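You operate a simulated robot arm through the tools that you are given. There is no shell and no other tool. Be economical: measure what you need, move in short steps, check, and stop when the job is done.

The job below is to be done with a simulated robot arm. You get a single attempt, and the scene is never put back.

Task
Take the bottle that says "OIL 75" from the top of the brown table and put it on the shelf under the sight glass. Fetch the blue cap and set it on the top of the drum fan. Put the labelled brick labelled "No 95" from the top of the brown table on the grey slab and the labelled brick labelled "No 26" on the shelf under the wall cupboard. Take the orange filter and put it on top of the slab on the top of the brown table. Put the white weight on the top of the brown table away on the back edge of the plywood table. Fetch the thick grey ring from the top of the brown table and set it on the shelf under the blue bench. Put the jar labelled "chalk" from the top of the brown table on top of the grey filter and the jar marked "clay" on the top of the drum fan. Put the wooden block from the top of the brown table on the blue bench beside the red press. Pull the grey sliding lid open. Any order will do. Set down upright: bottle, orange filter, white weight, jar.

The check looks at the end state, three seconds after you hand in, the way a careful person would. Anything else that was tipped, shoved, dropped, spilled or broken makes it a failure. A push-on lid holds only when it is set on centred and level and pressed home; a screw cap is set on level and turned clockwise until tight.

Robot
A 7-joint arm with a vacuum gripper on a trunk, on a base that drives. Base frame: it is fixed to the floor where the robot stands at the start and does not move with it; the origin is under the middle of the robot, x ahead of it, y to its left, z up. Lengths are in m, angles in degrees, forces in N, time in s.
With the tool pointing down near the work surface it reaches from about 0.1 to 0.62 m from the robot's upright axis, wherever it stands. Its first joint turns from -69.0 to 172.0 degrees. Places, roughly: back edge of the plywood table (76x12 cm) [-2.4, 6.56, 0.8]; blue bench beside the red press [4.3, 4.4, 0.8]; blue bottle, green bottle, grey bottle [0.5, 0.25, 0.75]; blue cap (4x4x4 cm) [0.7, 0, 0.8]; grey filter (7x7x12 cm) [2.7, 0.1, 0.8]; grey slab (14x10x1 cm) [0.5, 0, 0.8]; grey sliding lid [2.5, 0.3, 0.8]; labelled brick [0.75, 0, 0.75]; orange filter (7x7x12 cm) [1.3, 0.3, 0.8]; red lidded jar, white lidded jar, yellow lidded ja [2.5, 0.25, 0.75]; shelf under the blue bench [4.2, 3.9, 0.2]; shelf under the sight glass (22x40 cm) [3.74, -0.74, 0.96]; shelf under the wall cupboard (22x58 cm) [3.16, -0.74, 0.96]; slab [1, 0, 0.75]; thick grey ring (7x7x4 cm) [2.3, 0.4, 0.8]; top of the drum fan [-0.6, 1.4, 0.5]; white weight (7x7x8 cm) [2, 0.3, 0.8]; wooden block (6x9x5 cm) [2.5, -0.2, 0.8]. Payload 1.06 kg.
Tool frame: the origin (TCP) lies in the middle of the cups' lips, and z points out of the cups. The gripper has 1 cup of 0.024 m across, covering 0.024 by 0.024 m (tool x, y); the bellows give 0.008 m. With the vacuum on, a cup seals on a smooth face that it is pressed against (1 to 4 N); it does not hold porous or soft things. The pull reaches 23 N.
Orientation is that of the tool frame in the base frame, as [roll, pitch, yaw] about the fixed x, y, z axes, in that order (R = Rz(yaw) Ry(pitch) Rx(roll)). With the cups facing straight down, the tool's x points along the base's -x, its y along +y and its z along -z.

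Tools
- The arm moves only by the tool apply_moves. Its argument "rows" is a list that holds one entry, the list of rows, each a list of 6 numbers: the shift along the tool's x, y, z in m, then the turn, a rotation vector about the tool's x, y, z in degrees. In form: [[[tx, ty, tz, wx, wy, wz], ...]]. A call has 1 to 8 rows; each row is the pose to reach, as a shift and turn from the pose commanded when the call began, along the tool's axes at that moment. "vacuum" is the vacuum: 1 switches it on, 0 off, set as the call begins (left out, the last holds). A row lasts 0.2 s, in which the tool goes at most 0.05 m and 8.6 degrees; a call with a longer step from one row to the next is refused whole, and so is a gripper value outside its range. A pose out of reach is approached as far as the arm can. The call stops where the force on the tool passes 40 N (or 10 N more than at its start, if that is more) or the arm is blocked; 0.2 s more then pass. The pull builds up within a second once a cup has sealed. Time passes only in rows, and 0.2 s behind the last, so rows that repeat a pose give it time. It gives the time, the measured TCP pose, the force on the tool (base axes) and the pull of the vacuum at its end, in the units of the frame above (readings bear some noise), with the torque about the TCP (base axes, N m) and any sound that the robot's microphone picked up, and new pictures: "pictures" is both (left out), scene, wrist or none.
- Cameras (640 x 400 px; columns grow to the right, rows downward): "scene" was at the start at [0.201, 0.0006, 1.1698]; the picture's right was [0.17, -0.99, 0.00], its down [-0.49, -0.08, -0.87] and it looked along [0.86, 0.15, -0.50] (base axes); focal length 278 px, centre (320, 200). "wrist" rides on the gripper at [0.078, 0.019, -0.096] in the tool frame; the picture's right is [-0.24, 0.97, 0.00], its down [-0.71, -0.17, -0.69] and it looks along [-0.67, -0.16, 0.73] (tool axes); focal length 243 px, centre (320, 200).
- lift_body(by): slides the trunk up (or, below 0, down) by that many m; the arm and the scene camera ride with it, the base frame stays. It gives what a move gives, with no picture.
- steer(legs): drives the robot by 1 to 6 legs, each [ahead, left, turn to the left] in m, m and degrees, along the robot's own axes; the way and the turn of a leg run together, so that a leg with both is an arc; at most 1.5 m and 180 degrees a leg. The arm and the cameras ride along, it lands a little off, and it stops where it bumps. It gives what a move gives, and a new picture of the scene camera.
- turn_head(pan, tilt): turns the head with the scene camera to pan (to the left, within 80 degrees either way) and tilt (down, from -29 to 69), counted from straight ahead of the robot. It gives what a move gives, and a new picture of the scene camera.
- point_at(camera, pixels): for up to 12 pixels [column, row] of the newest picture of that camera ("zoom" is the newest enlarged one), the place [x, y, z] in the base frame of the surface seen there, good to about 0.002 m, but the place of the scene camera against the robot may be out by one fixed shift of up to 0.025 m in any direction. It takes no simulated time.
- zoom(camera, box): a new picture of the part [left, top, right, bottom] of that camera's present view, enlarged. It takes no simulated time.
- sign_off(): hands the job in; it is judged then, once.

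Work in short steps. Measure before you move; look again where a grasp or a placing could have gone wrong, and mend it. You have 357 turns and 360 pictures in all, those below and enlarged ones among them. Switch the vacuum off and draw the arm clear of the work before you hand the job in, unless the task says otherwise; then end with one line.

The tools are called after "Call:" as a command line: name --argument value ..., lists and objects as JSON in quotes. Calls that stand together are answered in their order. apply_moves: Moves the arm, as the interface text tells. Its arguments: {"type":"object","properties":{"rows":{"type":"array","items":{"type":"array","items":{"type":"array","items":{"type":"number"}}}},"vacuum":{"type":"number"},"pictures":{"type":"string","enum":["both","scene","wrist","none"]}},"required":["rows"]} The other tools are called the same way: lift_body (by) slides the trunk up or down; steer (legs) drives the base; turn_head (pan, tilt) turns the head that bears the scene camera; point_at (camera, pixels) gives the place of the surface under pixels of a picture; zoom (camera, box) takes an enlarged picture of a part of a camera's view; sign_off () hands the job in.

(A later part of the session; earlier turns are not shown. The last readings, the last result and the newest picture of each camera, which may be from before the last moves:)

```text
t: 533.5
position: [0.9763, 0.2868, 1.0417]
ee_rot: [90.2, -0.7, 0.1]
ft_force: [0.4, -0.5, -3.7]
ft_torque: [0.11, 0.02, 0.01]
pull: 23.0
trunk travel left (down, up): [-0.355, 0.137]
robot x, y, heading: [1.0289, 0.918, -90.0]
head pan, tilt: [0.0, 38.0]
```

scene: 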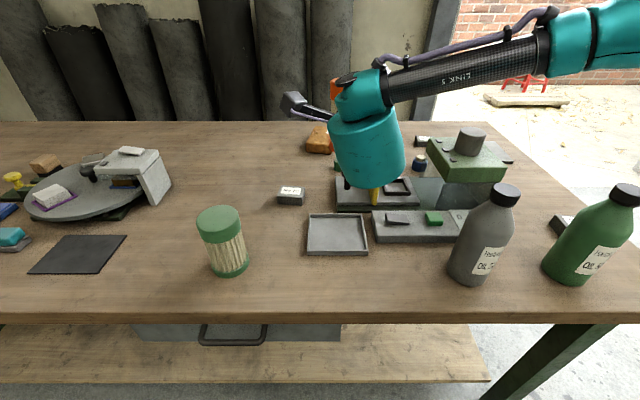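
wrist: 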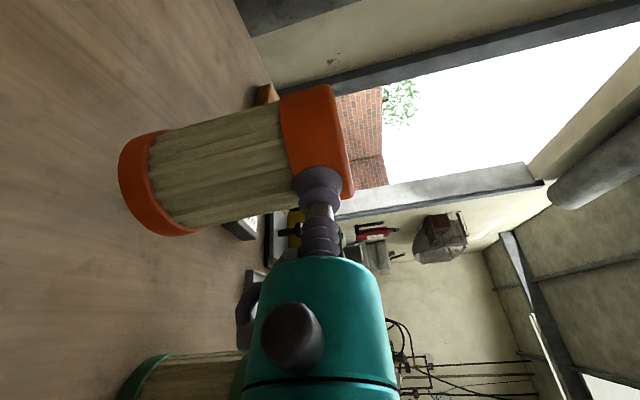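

I advance the base toward the table carefully in two small legs.

Call:
steer --legs '[[0.08, 0, 0], [0.085, 0, 0]]'

Call:
zoom --camera "wrist" --box '[0, 0, 640, 400]'

```text
t: 535.2
position: [0.9758, 0.1192, 1.0419]
ee_rot: [90.1, -0.6, 0.0]
ft_force: [-0.9, -0.8, -3.8]
ft_torque: [0.13, 0.0, -0.02]
pull: 22.7
trunk travel left (down, up): [-0.355, 0.137]
robot x, y, heading: [1.03, 0.7489, -89.8]
head pan, tilt: [0.0, 38.0]
```

scene: 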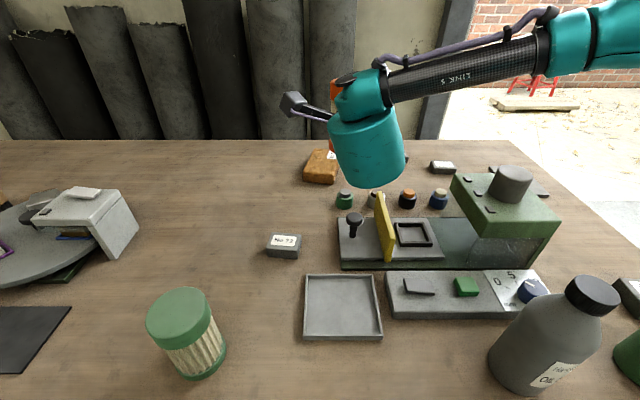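

```text
1.00 times, centred on (320, 200) of wrist (not enlarged: the box is as wide or as high as the picture)
```

zoom: 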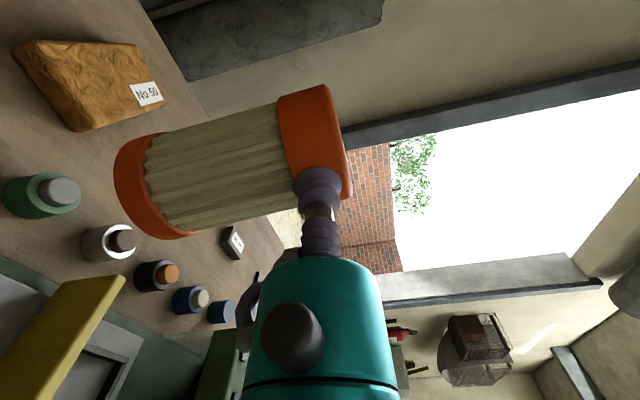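

Base got to y=0.749 without bump. I measure the slab's top from the wrist camera.

Call:
point_at --camera "zoom" --pixels '[[148, 95], [60, 70], [110, 60], [110, 100], [45, 50], [135, 50], [158, 100], [85, 118], [75, 90]]'

Call:
point_at --camera "scene" --pixels '[[318, 155], [328, 152], [306, 172], [335, 178], [315, 180], [320, 168], [333, 170]]'

```text
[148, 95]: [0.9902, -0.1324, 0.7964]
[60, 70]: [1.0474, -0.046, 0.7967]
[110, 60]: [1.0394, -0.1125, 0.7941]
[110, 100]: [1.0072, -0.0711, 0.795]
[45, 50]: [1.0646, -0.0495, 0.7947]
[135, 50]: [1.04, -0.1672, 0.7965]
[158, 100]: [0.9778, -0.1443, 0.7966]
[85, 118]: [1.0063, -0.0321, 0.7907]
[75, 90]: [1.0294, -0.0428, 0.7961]
```

```text
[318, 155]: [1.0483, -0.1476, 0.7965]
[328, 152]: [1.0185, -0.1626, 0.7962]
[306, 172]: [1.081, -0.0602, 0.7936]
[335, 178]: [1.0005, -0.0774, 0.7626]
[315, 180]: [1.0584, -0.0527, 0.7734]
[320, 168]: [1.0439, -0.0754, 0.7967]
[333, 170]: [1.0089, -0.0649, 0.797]
```

Slab top: x≈0.99–1.057, y -0.165…-0.035, z 0.7955; I'll put the filter's centre at (1.0235,-0.08). I move the base 3 cm closer and extend above the slab.

Call:
steer --legs '[[0.03, 0, 0]]'

Call:
apply_moves --rows '[[[0.02, 0, 0.03, 0, 0, 0], [0.04, 0, 0.06, 0, 0, 0], [0.047, 0, 0.09, 0, 0, 0], [0.047, 0, 0.12, 0, 0, 0], [0.047, 0, 0.135, 0, 0, 0], [0.047, 0, 0.135, 0, 0, 0]]]' --pictures "both"

```text
t: 536.0
position: [0.9767, 0.0893, 1.0413]
ee_rot: [90.3, -0.6, -0.1]
ft_force: [0.2, 0.2, -3.5]
ft_torque: [0.11, 0.01, 0.01]
pull: 23.2
trunk travel left (down, up): [-0.355, 0.137]
robot x, y, heading: [1.0305, 0.7229, -90.1]
head pan, tilt: [0.0, 38.0]
```

scene: 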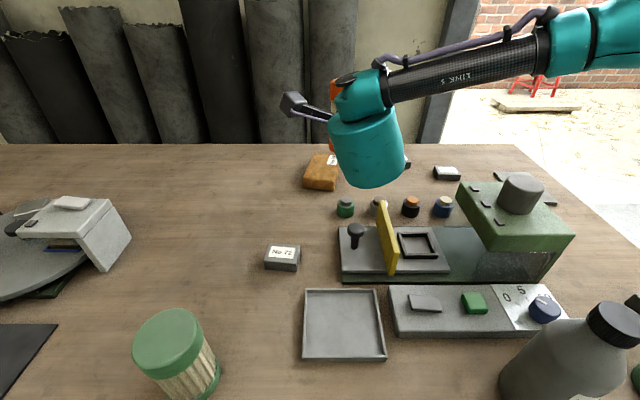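

```text
t: 537.4
position: [1.0233, -0.0418, 1.042]
ee_rot: [90.2, -0.6, 0.0]
ft_force: [-0.3, 0.4, -2.8]
ft_torque: [0.11, 0.02, 0.02]
pull: 22.5
trunk travel left (down, up): [-0.355, 0.137]
robot x, y, heading: [1.033, 0.7225, -89.9]
head pan, tilt: [0.0, 38.0]
```

scene: 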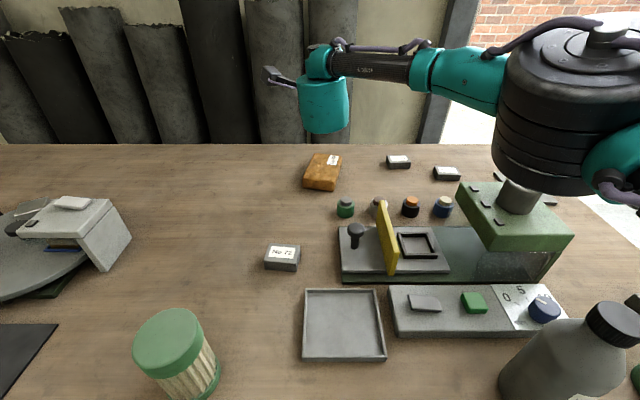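
wrist: 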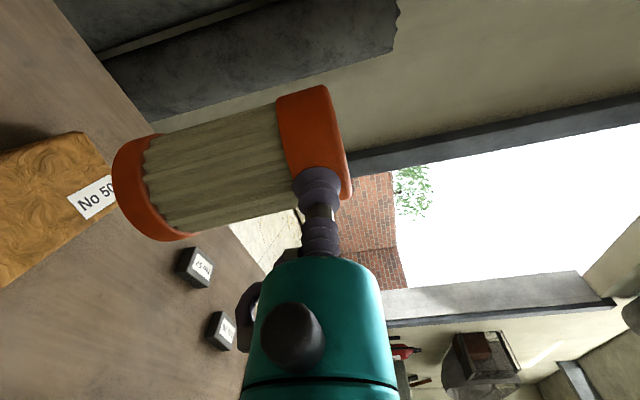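

I check the drum's place before lowering the trunk, since bottles and the green device are on that side.

Call:
point_at --camera "scene" --pixels '[[510, 160], [560, 190], [500, 100], [600, 40], [585, 185], [640, 150], [530, 60], [620, 190]]'

```text
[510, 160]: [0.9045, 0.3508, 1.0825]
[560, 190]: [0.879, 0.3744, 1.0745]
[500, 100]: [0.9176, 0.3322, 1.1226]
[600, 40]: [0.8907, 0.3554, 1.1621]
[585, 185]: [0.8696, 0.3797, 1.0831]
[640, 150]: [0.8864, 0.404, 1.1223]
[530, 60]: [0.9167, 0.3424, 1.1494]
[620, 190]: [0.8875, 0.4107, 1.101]
```

Enough clearance (drum bottom would be ≈0.94, nothing tall under it). I shift 7 mm forward and lower the trunk 11 cm.

Call:
apply_moves --rows '[[[0, 0, 0.008, 0, 0, 0], [0, 0, 0.008, 0, 0, 0]]]' --pictures "none"

Call:
lift_body --by -0.115

Call:
zoom --camera "wrist" --box '[0, 0, 640, 400]'

Call:
zoom --camera "scene" --box '[240, 100, 440, 240]'

```text
t: 538.0
position: [1.0228, -0.0527, 1.0422]
ee_rot: [90.2, -0.5, -0.2]
ft_force: [0.8, 0.7, -2.1]
ft_torque: [0.09, 0.02, 0.04]
pull: 22.8
trunk travel left (down, up): [-0.355, 0.137]
robot x, y, heading: [1.0285, 0.7142, -89.9]
head pan, tilt: [0.0, 38.0]
```

```text
t: 539.5
position: [1.0232, -0.0529, 0.9263]
ee_rot: [90.1, -0.6, 0.0]
ft_force: [0.5, -0.4, -1.9]
ft_torque: [0.11, 0.02, 0.0]
pull: 23.3
trunk travel left (down, up): [-0.24, 0.252]
robot x, y, heading: [1.0271, 0.7184, -90.0]
head pan, tilt: [0.0, 38.0]
```

```text
1.00 times, centred on (320, 200) of wrist (not enlarged: the box is as wide or as high as the picture)
```

zoom: 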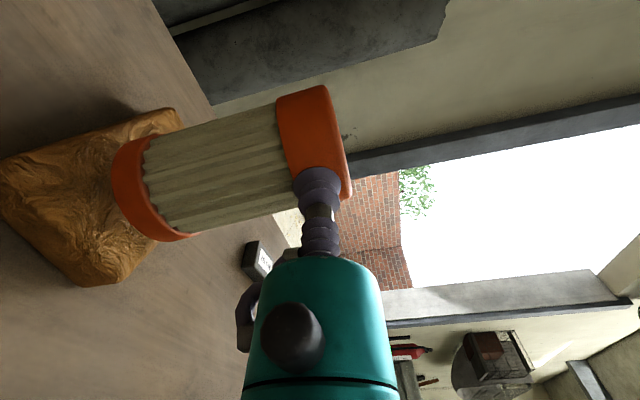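

```text
2.86 times, centred on (340, 170) of scene
```

zoom: 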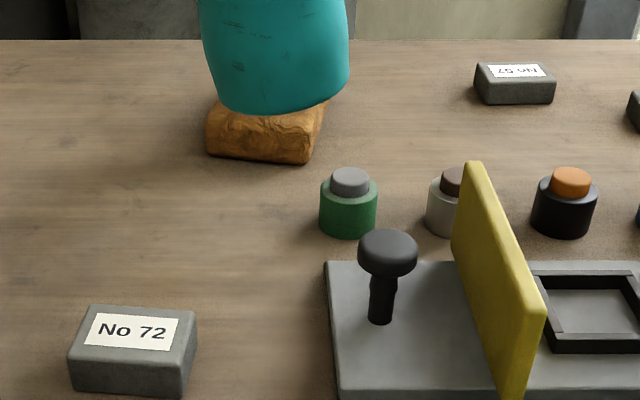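

Filter is above the slab. I lower with the arm to contact (expected z≈0.8975).

Call:
apply_moves --rows '[[[0, -0.012, 0, 0, 0, 0], [0, -0.02, 0, 0, 0, 0], [0, -0.025, 0, 0, 0, 0], [0, -0.028, 0, 0, 0, 0], [0, -0.028, 0, 0, 0, 0]]]' --pictures "none"

```text
t: 540.7
position: [1.0246, -0.0489, 0.9029]
ee_rot: [89.9, -0.7, -0.1]
ft_force: [-0.1, 10.3, 14.2]
ft_torque: [0.19, -0.02, 0.04]
pull: 23.0
trunk travel left (down, up): [-0.24, 0.252]
robot x, y, heading: [1.0311, 0.7206, -89.9]
head pan, tilt: [0.0, 38.0]
```

Contact. I back off 4 mm in z to relax, and read again.

Call:
apply_moves --rows '[[[0, 0.004, 0, 0, 0, 0], [0, 0.004, 0, 0, 0, 0]]]' --pictures "wrist"

```text
t: 541.3
position: [1.0227, -0.0517, 0.9023]
ee_rot: [90.2, -0.5, 0.0]
ft_force: [0.0, 5.0, 6.2]
ft_torque: [0.19, -0.05, 0.01]
pull: 22.4
trunk travel left (down, up): [-0.24, 0.252]
robot x, y, heading: [1.032, 0.7186, -90.3]
head pan, tilt: [0.0, 38.0]
```

wrist: 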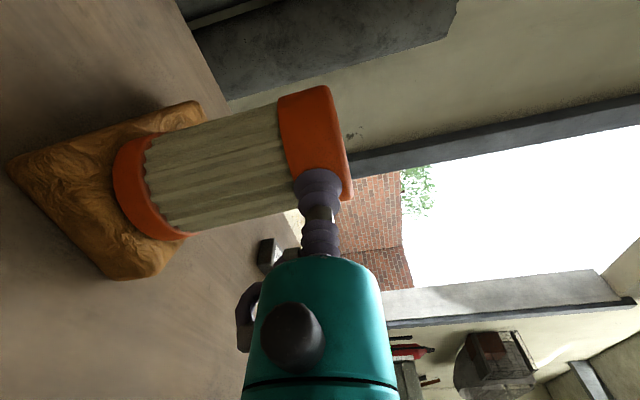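

The filter stands on the slab. I ease 1.5 mm more, release and wait, then draw straight back.

Call:
apply_moves --rows '[[[0, 0.0015, 0, 0, 0, 0], [0, 0.0015, 0, 0, 0, 0], [0, 0.0015, 0, 0, 0, 0], [0, 0.0015, 0, 0, 0, 0], [0, 0.0015, -0.004, 0, 0, 0], [0, 0.0015, -0.015, 0, 0, 0], [0, 0.0015, -0.04, 0, 0, 0], [0, 0.0015, -0.07, 0, 0, 0]]]' --vacuum 0 --pictures "both"

```text
t: 543.1
position: [1.0238, 0.0188, 0.9057]
ee_rot: [90.1, -0.5, -0.1]
ft_force: [0.5, 0.3, -0.6]
ft_torque: [-0.04, 0.0, 0.0]
pull: 0.0
trunk travel left (down, up): [-0.24, 0.252]
robot x, y, heading: [1.0334, 0.7189, -90.3]
head pan, tilt: [0.0, 38.0]
```

scene: 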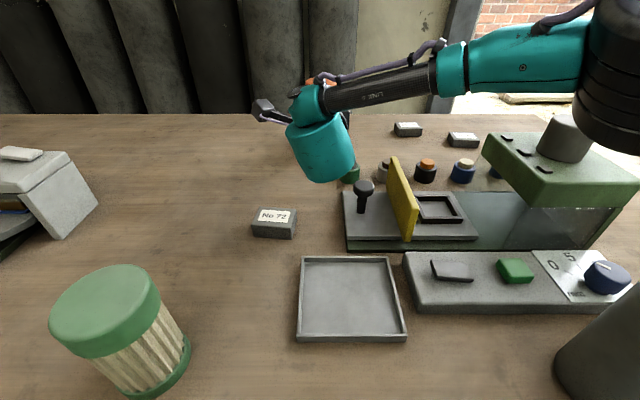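
wrist: 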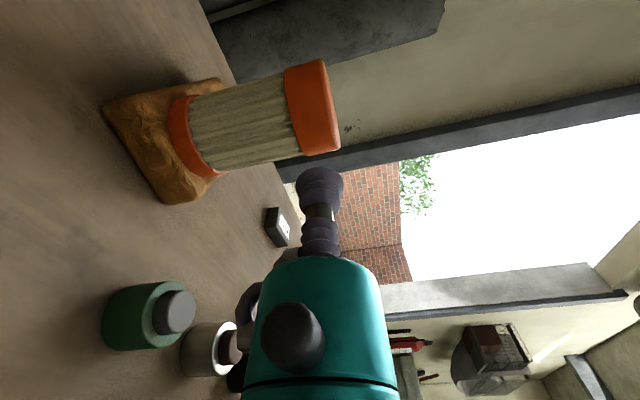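

Filter stands upright on the slab. I raise the trunk before retracting so the elbow clears the green device.

Call:
lift_body --by 0.2

Call:
apply_moves --rows '[[[0, 0, -0.04, 0, 0, 0], [0, 0, -0.08, 0, 0, 0], [0, 0, -0.12, 0, 0, 0], [0, 0, -0.16, 0, 0, 0], [0, 0, -0.2, 0, 0, 0]]]' --pictures "none"

Call:
steer --legs '[[-0.4, 0, 0]]'

```text
t: 545.3
position: [1.0221, 0.0175, 1.1042]
ee_rot: [90.2, -0.5, 0.1]
ft_force: [0.3, -0.1, -0.4]
ft_torque: [0.0, 0.03, 0.01]
pull: 0.0
trunk travel left (down, up): [-0.44, 0.052]
robot x, y, heading: [1.0315, 0.7186, -90.3]
head pan, tilt: [0.0, 38.0]
```

```text
t: 546.5
position: [1.0226, 0.2192, 1.1062]
ee_rot: [90.0, -0.6, -0.1]
ft_force: [0.7, -0.6, 0.1]
ft_torque: [0.03, 0.0, 0.0]
pull: 0.1
trunk travel left (down, up): [-0.44, 0.052]
robot x, y, heading: [1.0303, 0.7159, -90.0]
head pan, tilt: [0.0, 38.0]
```

```text
t: 549.0
position: [1.0242, 0.6153, 1.1058]
ee_rot: [90.0, -0.6, 0.0]
ft_force: [0.1, 0.7, 0.6]
ft_torque: [0.01, -0.01, -0.03]
pull: 0.0
trunk travel left (down, up): [-0.44, 0.052]
robot x, y, heading: [1.0324, 1.1105, -89.8]
head pan, tilt: [0.0, 38.0]
```

scene: 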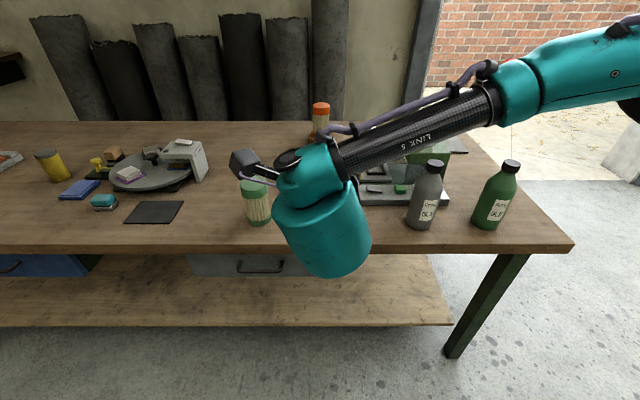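

I restore the tool to pointing down (camera behind) and drive back to the front of the table.

Call:
apply_moves --rows '[[[0, 0, -0.01, 8.5, 0, 0], [0, 0, -0.02, 17, 0, 0], [0, 0, -0.03, 25.5, 0, 0], [0, 0, -0.04, 34, 0, 0], [0, 0, -0.05, 42.5, 0, 0], [0, 0, -0.06, 51, 0, 0], [0, 0, -0.07, 59.5, 0, 0], [0, 0, -0.08, 68, 0, 0]]]' --pictures "none"

Call:
apply_moves --rows '[[[0, 0, 0, 8.5, 0, 0], [0, 0, 0, 17, 0, 0], [0, 0, 0, 22, 0, 0], [0, 0, 0, 22, 0, 0]]]' --pictures "none"

Call:
apply_moves --rows '[[[0, 0, 0, 0, 0, -8.5], [0, 0, 0, 0, 0, -17], [0, 0, 0, 0, 0, -25.5], [0, 0, 0, 0, 0, -34], [0, 0, 0, 0, 0, -42.5], [0, 0, 0, 0, 0, -51], [0, 0, 0, 0, 0, -59.5], [0, 0, 0, 0, 0, -68]]]' --pictures "none"

Call:
apply_moves --rows '[[[0, 0, 0, 0, 0, -8.5], [0, 0, 0, 0, 0, -17], [0, 0, 0, 0, 0, -22]]]' --pictures "none"

Call:
steer --legs '[[0, 0, 90], [-0.5, -0.06, 0], [-0.52, -0.5, 0], [0, -0.45, 0]]'

Call:
turn_head --pan 5 --tilt 40

```text
t: 550.8
position: [1.025, 0.6964, 1.1045]
ee_rot: [158.2, -0.6, -0.1]
ft_force: [0.4, -0.1, -0.3]
ft_torque: [0.02, 0.0, -0.04]
pull: 0.1
trunk travel left (down, up): [-0.44, 0.052]
robot x, y, heading: [1.0344, 1.1185, -89.9]
head pan, tilt: [0.0, 38.0]
```

```text
t: 551.8
position: [1.0242, 0.6975, 1.1061]
ee_rot: [-179.7, -0.7, 0.0]
ft_force: [0.2, -0.1, 0.7]
ft_torque: [0.01, 0.03, 0.01]
pull: 0.0
trunk travel left (down, up): [-0.44, 0.052]
robot x, y, heading: [1.0326, 1.1144, -90.0]
head pan, tilt: [0.0, 38.0]
```

```text
t: 553.5
position: [1.0244, 0.6957, 1.1054]
ee_rot: [179.5, -0.2, 68.3]
ft_force: [0.6, -0.1, -1.1]
ft_torque: [0.01, 0.02, 0.0]
pull: 0.1
trunk travel left (down, up): [-0.44, 0.052]
robot x, y, heading: [1.0317, 1.1198, -89.7]
head pan, tilt: [0.0, 38.0]
```

```text
t: 554.4
position: [1.0244, 0.6966, 1.1073]
ee_rot: [179.3, -0.1, 90.2]
ft_force: [0.7, -0.3, 0.4]
ft_torque: [0.0, 0.02, -0.04]
pull: 0.1
trunk travel left (down, up): [-0.44, 0.052]
robot x, y, heading: [1.0319, 1.117, -90.1]
head pan, tilt: [0.0, 38.0]
```

```text
t: 569.8
position: [0.4253, 0.0946, 1.1067]
ee_rot: [179.4, -0.1, -179.9]
ft_force: [-0.2, 0.7, -0.2]
ft_torque: [-0.02, 0.01, 0.02]
pull: 0.1
trunk travel left (down, up): [-0.44, 0.052]
robot x, y, heading: [0.0052, 0.1045, -0.1]
head pan, tilt: [0.0, 38.0]
```

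scene: 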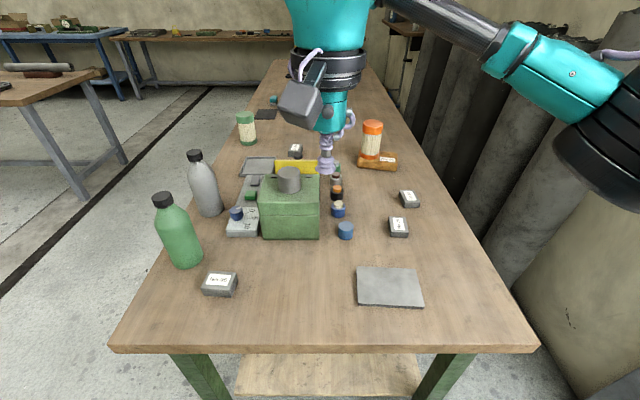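

```text
t: 570.4
position: [0.4262, 0.0942, 1.107]
ee_rot: [179.5, -0.2, 180.0]
ft_force: [0.5, -0.5, 0.4]
ft_torque: [0.05, 0.0, 0.01]
pull: 0.1
trunk travel left (down, up): [-0.44, 0.052]
robot x, y, heading: [0.0036, 0.0984, 0.1]
head pan, tilt: [5.0, 40.0]
```

scene: 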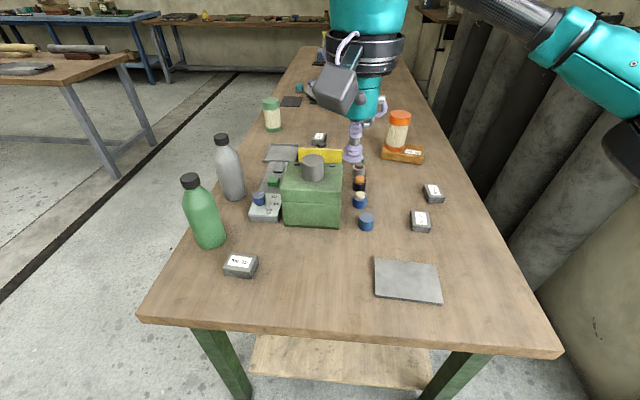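

I shift left so brick No 95 is straight ahead.

Call:
steer --legs '[[0, 0.17, 0]]'

Call:
lift_body --by -0.07

Call:
apply_moves --rows '[[[0, 0.02, 0.04, 0, 0, 0], [0, 0.04, 0.085, 0, 0, 0], [-0.02, 0.05, 0.125, 0, 0, 0], [-0.04, 0.05, 0.165, 0, 0, 0], [-0.04, 0.05, 0.165, 0, 0, 0]]]' --pictures "both"

```text
t: 572.5
position: [0.4251, 0.2622, 1.1053]
ee_rot: [179.5, -0.2, 179.9]
ft_force: [-0.1, -0.4, -0.3]
ft_torque: [0.03, -0.02, 0.04]
pull: 0.0
trunk travel left (down, up): [-0.44, 0.052]
robot x, y, heading: [0.0039, 0.2676, -0.1]
head pan, tilt: [5.0, 40.0]
```

scene: 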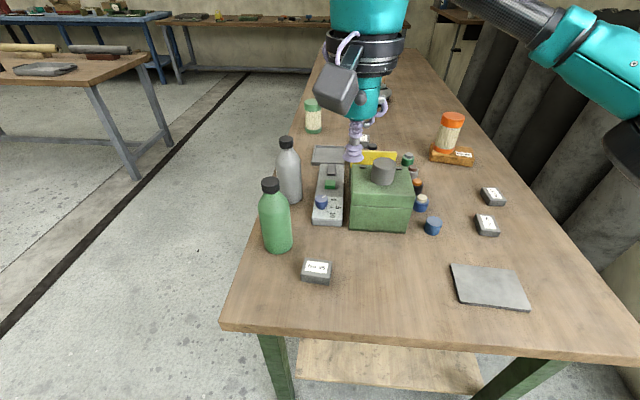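

```text
t: 573.6
position: [0.4255, 0.2611, 1.0375]
ee_rot: [179.4, 0.0, 179.8]
ft_force: [-0.1, 0.0, -0.3]
ft_torque: [0.0, 0.0, 0.02]
pull: 0.1
trunk travel left (down, up): [-0.37, 0.122]
robot x, y, heading: [0.0029, 0.2701, -0.1]
head pan, tilt: [5.0, 40.0]
```

```text
t: 574.8
position: [0.4628, 0.3118, 0.8705]
ee_rot: [179.4, -0.1, 179.9]
ft_force: [0.4, 0.0, -0.7]
ft_torque: [0.01, -0.04, -0.02]
pull: 0.0
trunk travel left (down, up): [-0.37, 0.122]
robot x, y, heading: [0.0057, 0.2654, -0.1]
head pan, tilt: [5.0, 40.0]
```

scene: 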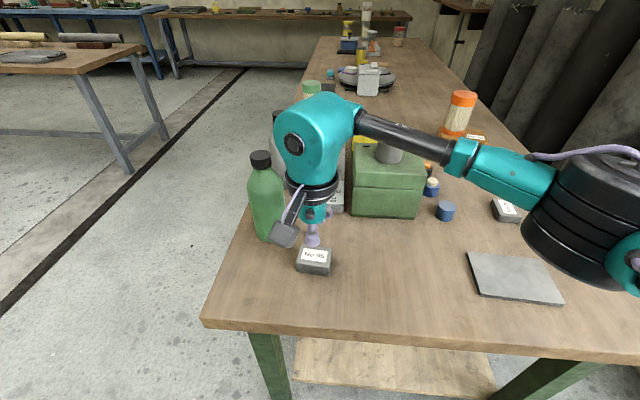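
wrist: 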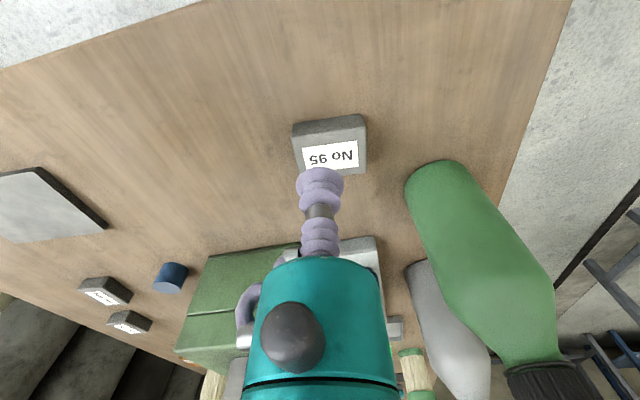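

I measure brick No 95's top and the grey slab corners.

Call:
point_at --camera "wrist" --pixels '[[299, 146], [364, 138], [366, 172], [301, 172], [332, 158], [38, 168], [107, 230], [10, 172], [60, 205]]'

Call:
point_at --camera "scene" --pixels '[[470, 254], [536, 256], [562, 303], [481, 298], [512, 277], [314, 255]]'

```text
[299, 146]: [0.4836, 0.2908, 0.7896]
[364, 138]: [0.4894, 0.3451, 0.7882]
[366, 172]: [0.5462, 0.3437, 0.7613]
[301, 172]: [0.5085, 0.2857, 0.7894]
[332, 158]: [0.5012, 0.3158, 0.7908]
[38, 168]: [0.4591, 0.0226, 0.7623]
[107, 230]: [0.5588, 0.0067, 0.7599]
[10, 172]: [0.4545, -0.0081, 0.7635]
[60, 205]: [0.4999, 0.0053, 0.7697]
```

```text
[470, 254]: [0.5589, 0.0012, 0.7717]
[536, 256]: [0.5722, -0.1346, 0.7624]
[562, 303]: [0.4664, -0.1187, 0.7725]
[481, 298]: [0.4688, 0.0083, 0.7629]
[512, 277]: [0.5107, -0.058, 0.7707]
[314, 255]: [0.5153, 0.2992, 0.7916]
```

Brick centre ≈(0.501,0.316), top 0.789. I go down on it with the vacuum on.

Call:
apply_moves --rows '[[[-0.039, 0.004, 0.02, 0, 0, 0], [-0.039, 0.004, 0.055, 0, 0, 0], [-0.039, 0.004, 0.073, 0, 0, 0], [-0.039, 0.004, 0.08, 0, 0, 0], [-0.039, 0.004, 0.084, 0, 0, 0], [-0.039, 0.004, 0.084, 0, 0, 0], [-0.039, 0.004, 0.084, 0, 0, 0]]]' --vacuum 1 --pictures "none"

```text
t: 576.4
position: [0.5034, 0.318, 0.79]
ee_rot: [179.4, -0.1, 179.9]
ft_force: [0.6, 0.0, 7.4]
ft_torque: [-0.04, -0.04, -0.02]
pull: 23.3
trunk travel left (down, up): [-0.37, 0.122]
robot x, y, heading: [0.0053, 0.2697, -0.4]
head pan, tilt: [5.0, 40.0]
```

Sealed. I lift, retract to x≈0.42 and drive right to bring it in front of the grey slab.

Call:
apply_moves --rows '[[[0, 0, -0.01, 0, 0, 0], [0, 0, -0.05, 0, 0, 0], [0.02, 0, -0.09, 0, 0, 0], [0.05, -0.0, -0.12, 0, 0, 0], [0.08, 0, -0.15, 0, 0, 0], [0.08, -0.03, -0.17, 0, 0, 0], [0.08, -0.05, -0.18, 0, 0, 0]]]' --pictures "none"

Call:
steer --legs '[[0, -0.33, 0]]'

Call:
zoom --camera "wrist" --box '[0, 0, 640, 400]'

```text
t: 578.0
position: [0.4248, 0.2656, 0.9689]
ee_rot: [179.5, -0.2, 179.9]
ft_force: [-0.6, 0.4, -1.3]
ft_torque: [-0.02, 0.03, 0.0]
pull: 22.5
trunk travel left (down, up): [-0.37, 0.122]
robot x, y, heading: [0.0061, 0.2686, -0.3]
head pan, tilt: [5.0, 40.0]
```

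```text
t: 581.5
position: [0.4243, -0.0678, 0.9689]
ee_rot: [179.4, -0.2, 179.9]
ft_force: [0.1, -0.5, -1.3]
ft_torque: [0.0, -0.01, 0.01]
pull: 23.0
trunk travel left (down, up): [-0.37, 0.122]
robot x, y, heading: [0.0044, -0.0648, -0.3]
head pan, tilt: [5.0, 40.0]
```

scene: 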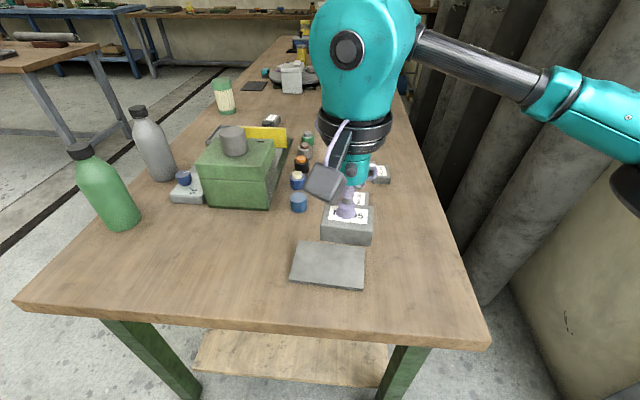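

```text
1.00 times, centred on (320, 200) of wrist (not enlarged: the box is as wide or as high as the picture)
```

zoom: 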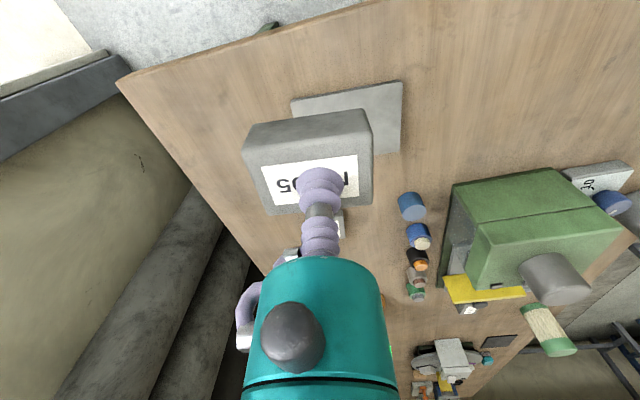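

I measure the slab's visible corners from the wrist view.

Call:
point_at --camera "zoom" --pixels '[[293, 104], [400, 84], [399, 150], [385, 115], [340, 100], [412, 197], [412, 203]]'

Call:
point_at --camera "scene" --pixels '[[301, 243], [365, 248], [363, 288], [292, 281], [299, 196], [378, 172], [357, 200]]'

```text
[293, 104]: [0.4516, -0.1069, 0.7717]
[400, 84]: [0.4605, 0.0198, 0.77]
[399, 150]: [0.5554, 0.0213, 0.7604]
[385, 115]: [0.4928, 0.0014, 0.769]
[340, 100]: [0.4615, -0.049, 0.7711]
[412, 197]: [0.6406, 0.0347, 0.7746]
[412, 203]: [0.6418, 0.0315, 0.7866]
```

```text
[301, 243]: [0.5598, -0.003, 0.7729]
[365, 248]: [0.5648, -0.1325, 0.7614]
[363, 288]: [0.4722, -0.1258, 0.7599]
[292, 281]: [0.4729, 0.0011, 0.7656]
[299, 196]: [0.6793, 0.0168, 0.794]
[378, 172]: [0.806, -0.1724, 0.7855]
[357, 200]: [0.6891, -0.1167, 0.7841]
```

Slab centre ≈(0.502,-0.045), top 0.770. I move over and lower to z≈0.825.

Call:
apply_moves --rows '[[[-0.03, 0.01, 0.0, 0, 0, 0], [-0.06, 0.02, 0.02, 0, 0, 0], [-0.078, 0.023, 0.05, 0, 0, 0], [-0.078, 0.023, 0.09, 0, 0, 0], [-0.078, 0.023, 0.13, 0, 0, 0], [-0.078, 0.023, 0.145, 0, 0, 0], [-0.078, 0.023, 0.145, 0, 0, 0]]]' --pictures "wrist"

Call:
apply_moves --rows '[[[0, 0, 0.012, 0, 0, 0], [0, 0, 0.02, 0, 0, 0], [0, 0, 0.025, 0, 0, 0], [0, 0, 0.027, 0, 0, 0], [0, 0, 0.027, 0, 0, 0]]]' --pictures "none"

```text
t: 583.1
position: [0.5012, -0.0438, 0.8225]
ee_rot: [179.4, -0.2, 179.9]
ft_force: [-0.3, 0.6, -1.5]
ft_torque: [-0.04, 0.04, 0.03]
pull: 22.9
trunk travel left (down, up): [-0.37, 0.122]
robot x, y, heading: [0.0058, -0.065, -0.0]
head pan, tilt: [5.0, 40.0]
```

wrist: 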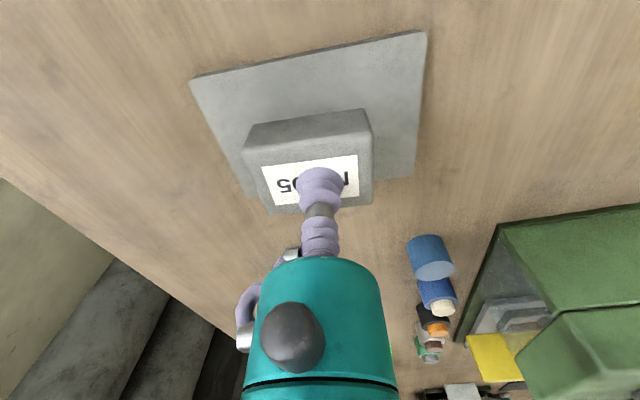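

```text
t: 584.3
position: [0.5012, -0.0418, 0.7974]
ee_rot: [179.4, -0.1, 179.9]
ft_force: [-1.9, -3.7, 16.3]
ft_torque: [-0.07, 0.02, -0.02]
pull: 22.7
trunk travel left (down, up): [-0.37, 0.122]
robot x, y, heading: [0.0074, -0.0653, -0.2]
head pan, tilt: [5.0, 40.0]
```

Contact with the slab. I ease 2 mm, release and rise.

Call:
apply_moves --rows '[[[0, 0, -0.002, 0, 0, 0], [0, 0, -0.002, 0, 0, 0], [0, 0, -0.002, 0, 0, 0], [0, 0, -0.002, 0, 0, 0], [0, 0, -0.01, 0, 0, 0], [0, 0, -0.05, 0, 0, 0], [0, 0, -0.1, 0, 0, 0], [0, 0, -0.14, 0, 0, 0]]]' --vacuum 0 --pictures "both"

```text
t: 586.1
position: [0.5022, -0.043, 0.9377]
ee_rot: [179.6, -0.2, 179.9]
ft_force: [0.2, 0.9, -0.8]
ft_torque: [-0.04, 0.01, 0.01]
pull: 0.0
trunk travel left (down, up): [-0.37, 0.122]
robot x, y, heading: [0.005, -0.0686, -0.0]
head pan, tilt: [5.0, 40.0]
```

scene: 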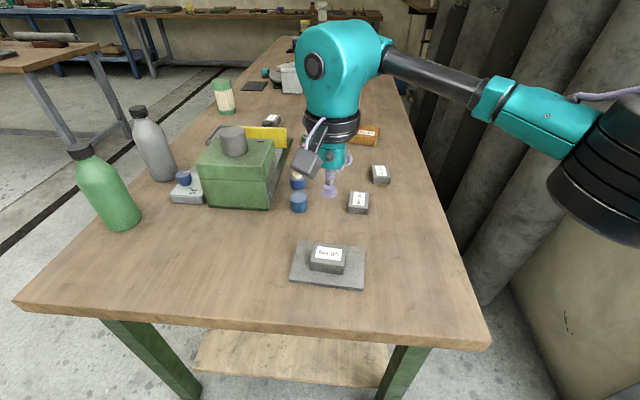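
wrist: 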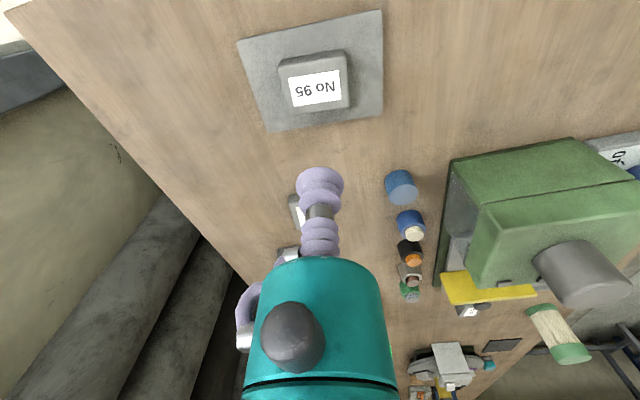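

Brick No 95 sits on the slab. Next the plain blue cap; I measure it from the wrist view.

Call:
zoom --camera "wrist" --box '[350, 150, 450, 310]'

Call:
point_at --camera "wrist" --pixels '[[402, 188], [390, 190], [414, 188], [402, 179], [404, 200], [411, 231]]'

```text
2.50 times, centred on (400, 230) of wrist
```

zoom: 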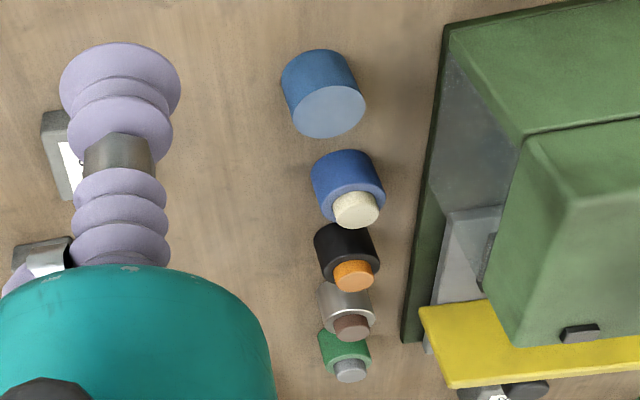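

```text
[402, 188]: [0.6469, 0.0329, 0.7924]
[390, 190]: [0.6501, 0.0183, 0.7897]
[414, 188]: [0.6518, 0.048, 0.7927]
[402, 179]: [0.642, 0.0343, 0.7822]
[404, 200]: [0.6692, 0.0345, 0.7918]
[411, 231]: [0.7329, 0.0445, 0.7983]
```

Cap centre ≈(0.659,0.034), top 0.792. I move the base 10 cm ahead and 6 cm left, lower the trunk a bit, then go over it.

Call:
steer --legs '[[0.1, 0.06, 0]]'

Call:
lift_body --by -0.05

Call:
zoom --camera "wrist" --box '[240, 80, 480, 240]'

```text
t: 587.4
position: [0.6037, 0.0158, 0.9356]
ee_rot: [179.5, -0.2, -179.9]
ft_force: [0.7, 0.3, -0.2]
ft_torque: [-0.02, 0.01, 0.0]
pull: 0.0
trunk travel left (down, up): [-0.37, 0.122]
robot x, y, heading: [0.1068, -0.0049, 0.0]
head pan, tilt: [5.0, 40.0]
```

scene: 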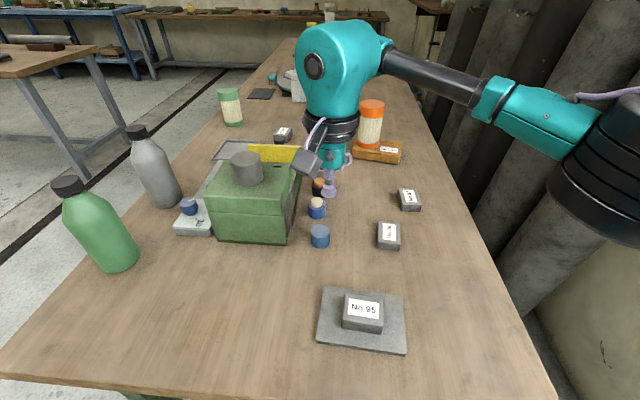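

```text
t: 588.3
position: [0.6033, 0.0165, 0.8863]
ee_rot: [179.3, -0.1, -180.0]
ft_force: [-0.4, -0.2, 0.0]
ft_torque: [-0.01, -0.01, -0.02]
pull: 0.1
trunk travel left (down, up): [-0.32, 0.172]
robot x, y, heading: [0.1019, -0.0063, 0.1]
head pan, tilt: [5.0, 40.0]
```

```text
2.50 times, centred on (360, 160) of wrist
```

zoom: 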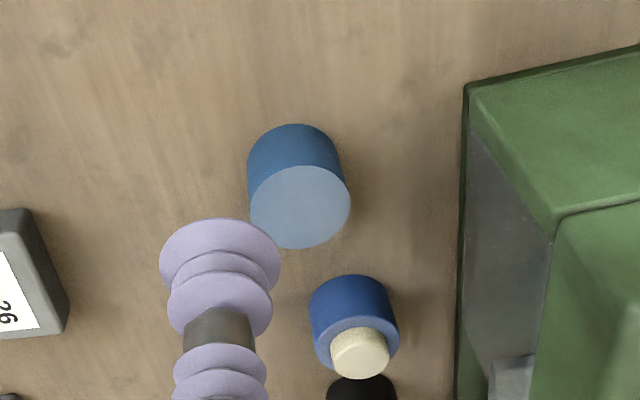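

Call:
point_at --camera "zoom" --pixels '[[300, 207], [255, 210], [346, 205], [300, 170], [302, 244], [470, 200], [30, 330]]'

```text
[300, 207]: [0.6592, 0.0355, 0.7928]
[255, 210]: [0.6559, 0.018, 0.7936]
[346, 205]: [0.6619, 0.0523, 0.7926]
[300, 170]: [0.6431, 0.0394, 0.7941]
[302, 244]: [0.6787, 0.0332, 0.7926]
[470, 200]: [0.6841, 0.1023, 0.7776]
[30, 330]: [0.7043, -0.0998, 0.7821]
```

Cap centre (0.660,0.0355), top 0.793. I go over and down onto it with the vacuum on.

Call:
apply_moves --rows '[[[-0.03, 0.01, 0.0, 0, 0, 0], [-0.057, 0.019, 0.01, 0, 0, 0], [-0.057, 0.019, 0.05, 0, 0, 0], [-0.057, 0.019, 0.08, 0, 0, 0], [-0.057, 0.019, 0.09, 0, 0, 0], [-0.057, 0.019, 0.096, 0, 0, 0], [-0.057, 0.019, 0.096, 0, 0, 0], [-0.057, 0.019, 0.096, 0, 0, 0]]]' --vacuum 1 --pictures "none"

```text
t: 590.1
position: [0.6588, 0.0359, 0.7911]
ee_rot: [179.4, -0.1, 179.9]
ft_force: [1.5, -0.3, 3.9]
ft_torque: [-0.07, -0.03, 0.0]
pull: 22.8
trunk travel left (down, up): [-0.32, 0.172]
robot x, y, heading: [0.105, -0.007, -0.3]
head pan, tilt: [5.0, 40.0]
```

Sealed. I lift and retract.

Call:
apply_moves --rows '[[[0, 0, -0.01, 0, 0, 0], [0, 0, -0.05, 0, 0, 0], [0, 0, -0.1, 0, 0, 0], [0.03, -0.01, -0.14, 0, 0, 0], [0.07, -0.02, -0.17, 0, 0, 0], [0.11, -0.03, -0.2, 0, 0, 0], [0.15, -0.03, -0.22, 0, 0, 0]]]' --pictures "scene"

```text
refused: row 4 steps farther than a row can; nothing moved
```

Call:
apply_moves --rows '[[[0, 0, -0.01, 0, 0, 0], [0, 0, -0.05, 0, 0, 0], [0, 0, -0.1, 0, 0, 0], [0.025, -0.01, -0.135, 0, 0, 0], [0.06, -0.02, -0.165, 0, 0, 0], [0.1, -0.03, -0.19, 0, 0, 0], [0.14, -0.03, -0.22, 0, 0, 0]]]' --pictures "scene"

```text
t: 591.7
position: [0.5183, 0.0044, 1.0133]
ee_rot: [179.5, -0.1, 179.8]
ft_force: [-1.1, 0.0, -0.4]
ft_torque: [0.0, 0.03, 0.0]
pull: 23.4
trunk travel left (down, up): [-0.32, 0.172]
robot x, y, heading: [0.1033, -0.0052, -0.1]
head pan, tilt: [5.0, 40.0]
```

scene: 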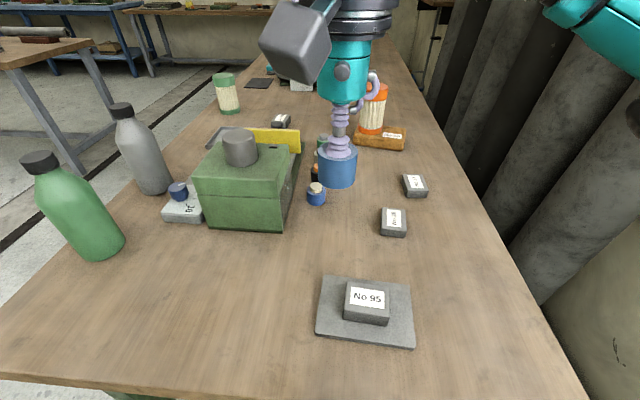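

Blue cap held. I back off, turn left toward the drum fan and look.

Call:
steer --legs '[[-0.18, 0, 0], [0, 0, 90]]'

Call:
turn_head --pan 25 --tilt 30

```text
t: 597.0
position: [-0.0928, 0.4077, 1.014]
ee_rot: [179.4, -0.1, -89.5]
ft_force: [-0.1, 0.6, -0.6]
ft_torque: [0.04, -0.01, -0.01]
pull: 22.6
trunk travel left (down, up): [-0.32, 0.172]
robot x, y, heading: [-0.0798, -0.0046, 90.5]
head pan, tilt: [5.0, 40.0]
```

scene: 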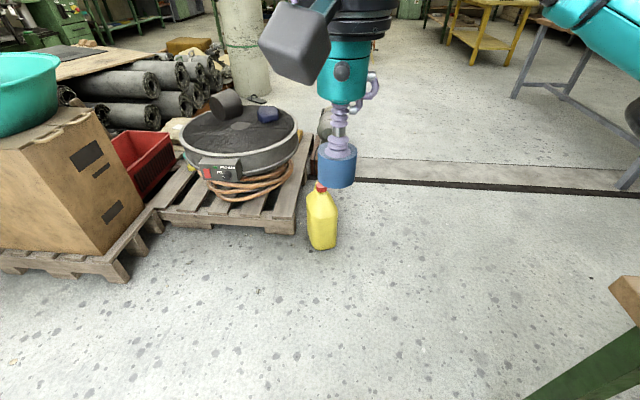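

```text
t: 597.9
position: [-0.0933, 0.4078, 1.0119]
ee_rot: [179.4, -0.1, -89.5]
ft_force: [-0.2, 0.0, -0.7]
ft_torque: [0.0, 0.0, 0.02]
pull: 23.1
trunk travel left (down, up): [-0.32, 0.172]
robot x, y, heading: [-0.0762, -0.0053, 90.5]
head pan, tilt: [25.0, 30.0]
```

scene: 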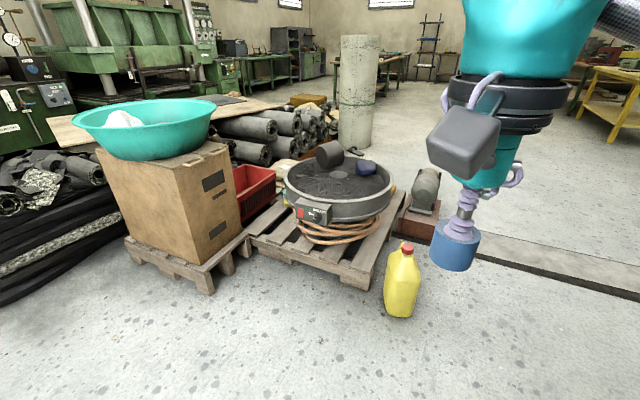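

Call:
zoom --camera "scene" --box '[220, 120, 460, 320]'

Call:
point_at --camera "scene" --pixels '[[330, 190], [360, 185], [310, 178], [345, 200], [366, 167], [328, 155], [310, 212], [370, 285], [250, 240], [345, 215], [387, 190], [340, 175]]'

```text
2.00 times, centred on (340, 220) of scene
```

zoom: 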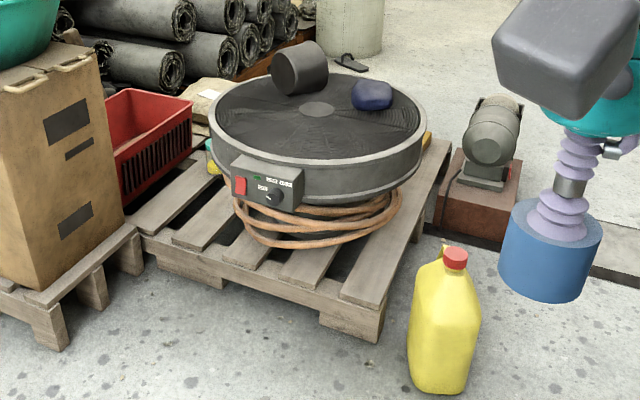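

```text
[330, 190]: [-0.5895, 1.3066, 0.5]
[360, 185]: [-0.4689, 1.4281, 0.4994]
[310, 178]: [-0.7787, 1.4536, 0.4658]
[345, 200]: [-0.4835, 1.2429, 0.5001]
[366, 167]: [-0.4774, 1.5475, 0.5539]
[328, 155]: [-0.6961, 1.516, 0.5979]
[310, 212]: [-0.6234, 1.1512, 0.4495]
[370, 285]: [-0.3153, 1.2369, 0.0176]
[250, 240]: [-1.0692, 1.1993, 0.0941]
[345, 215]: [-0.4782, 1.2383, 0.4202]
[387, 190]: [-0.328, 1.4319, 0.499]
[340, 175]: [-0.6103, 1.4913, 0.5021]
```

The fan's top is at z≈0.50, centre ≈(-0.59,1.43). I drive to (-0.57,0.78) in front of it.

Call:
steer --legs '[[0.35, 0.45, 0], [0.4, 0.03, -0.5]]'

Call:
turn_head --pan 0 --tilt 50

```text
t: 604.4
position: [-0.584, 1.1492, 1.0121]
ee_rot: [179.5, -0.2, -89.1]
ft_force: [0.2, 0.1, 0.3]
ft_torque: [-0.01, -0.03, 0.02]
pull: 22.8
trunk travel left (down, up): [-0.32, 0.172]
robot x, y, heading: [-0.5619, 0.7323, 91.1]
head pan, tilt: [25.0, 30.0]
```

scene: 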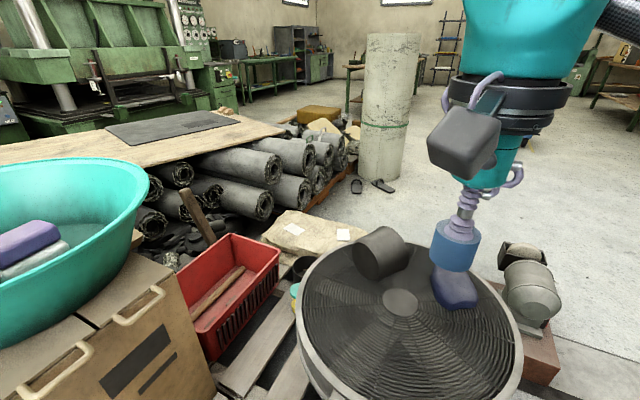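

```text
t: 605.3
position: [-0.5839, 1.1467, 1.0125]
ee_rot: [179.5, -0.2, -89.0]
ft_force: [0.2, 0.1, -1.1]
ft_torque: [-0.01, -0.01, 0.0]
pull: 23.1
trunk travel left (down, up): [-0.32, 0.172]
robot x, y, heading: [-0.5662, 0.7336, 90.9]
head pan, tilt: [0.0, 50.0]
```

scene: 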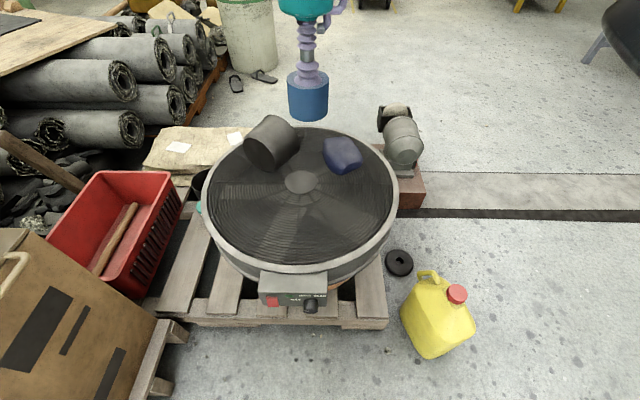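

I measure the fan's grille surface at candidate spots.

Call:
point_at --camera "scene" --pixels '[[300, 235], [345, 210], [255, 215], [300, 183], [300, 215], [330, 235], [270, 235], [350, 190], [240, 190], [300, 268]]'

Call:
zoom --camera "scene" --box '[200, 120, 410, 290]'

```text
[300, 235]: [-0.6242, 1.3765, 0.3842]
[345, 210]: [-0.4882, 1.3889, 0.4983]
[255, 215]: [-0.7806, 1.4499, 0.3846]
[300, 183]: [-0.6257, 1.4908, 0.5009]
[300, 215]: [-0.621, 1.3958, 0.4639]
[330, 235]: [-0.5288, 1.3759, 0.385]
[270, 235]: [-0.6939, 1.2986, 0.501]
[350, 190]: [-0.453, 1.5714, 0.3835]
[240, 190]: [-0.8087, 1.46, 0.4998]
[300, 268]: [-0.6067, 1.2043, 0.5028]
```

```text
2.35 times, centred on (305, 205) of scene
```

zoom: 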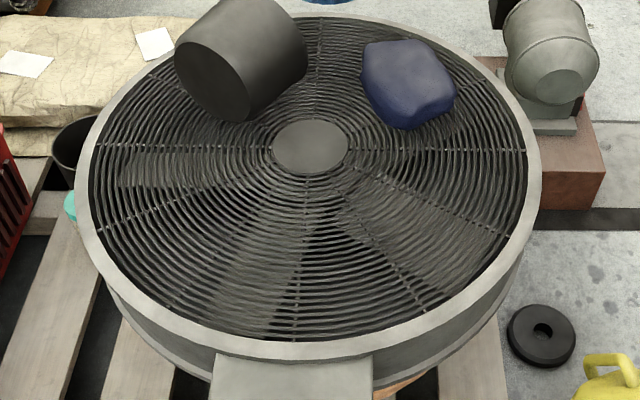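

The mesh is at z≈0.50 and carries other items. I'll set the cap at about (-0.53,1.33): base 6 cm ahead, trunk 0.3 m down, then over the spot.

Call:
steer --legs '[[0.06, 0, -0.9]]'

Call:
lift_body --by -0.3

Call:
apply_moves --rows '[[[-0.04, -0.02, 0, 0, 0, 0], [-0.08, -0.04, 0.01, 0, 0, 0], [-0.12, -0.054, 0.03, 0, 0, 0], [-0.123, -0.054, 0.07, 0, 0, 0], [-0.123, -0.054, 0.11, 0, 0, 0], [-0.123, -0.054, 0.15, 0, 0, 0], [-0.123, -0.054, 0.15, 0, 0, 0]]]' --pictures "both"

```text
t: 606.2
position: [-0.5764, 1.2077, 1.0116]
ee_rot: [179.5, -0.2, -89.9]
ft_force: [0.2, 0.0, -1.2]
ft_torque: [-0.02, -0.02, -0.01]
pull: 22.8
trunk travel left (down, up): [-0.32, 0.172]
robot x, y, heading: [-0.5665, 0.7939, 90.4]
head pan, tilt: [0.0, 50.0]
```

scene: 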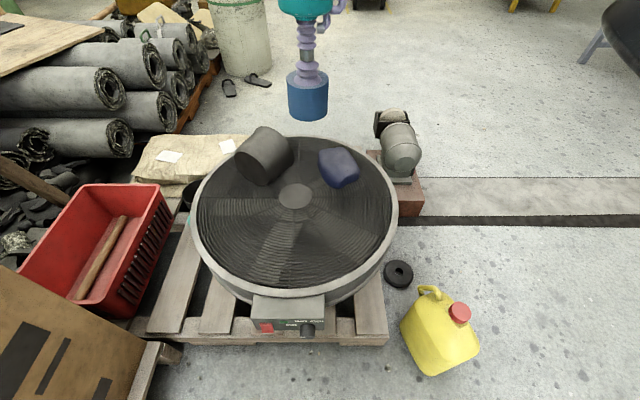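

```text
t: 609.2
position: [-0.5781, 1.207, 0.7131]
ee_rot: [179.5, -0.1, -89.9]
ft_force: [0.5, -0.5, 0.4]
ft_torque: [0.02, 0.01, -0.01]
pull: 22.4
trunk travel left (down, up): [-0.02, 0.472]
robot x, y, heading: [-0.5687, 0.7963, 90.0]
head pan, tilt: [0.0, 50.0]
```

```text
t: 610.9
position: [-0.5265, 1.3305, 0.5634]
ee_rot: [179.5, -0.1, -89.9]
ft_force: [0.5, 0.6, -0.7]
ft_torque: [-0.02, -0.02, -0.02]
pull: 22.2
trunk travel left (down, up): [-0.02, 0.472]
robot x, y, heading: [-0.5705, 0.7951, 90.3]
head pan, tilt: [0.0, 50.0]
```

scene: 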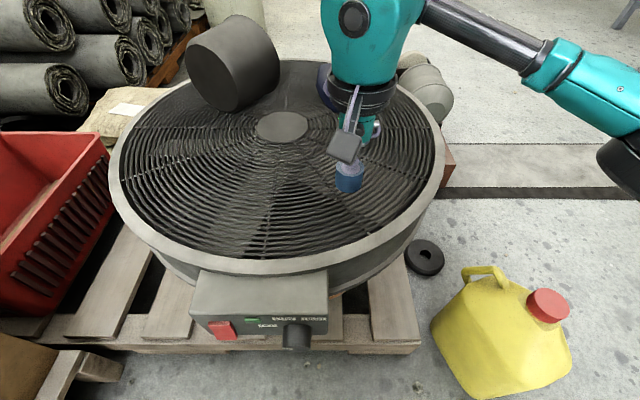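
wrist: 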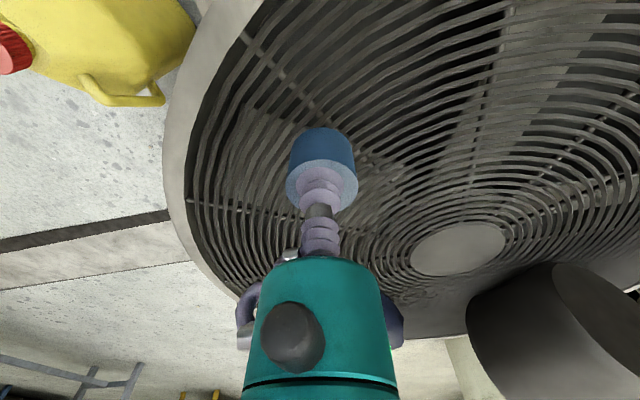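

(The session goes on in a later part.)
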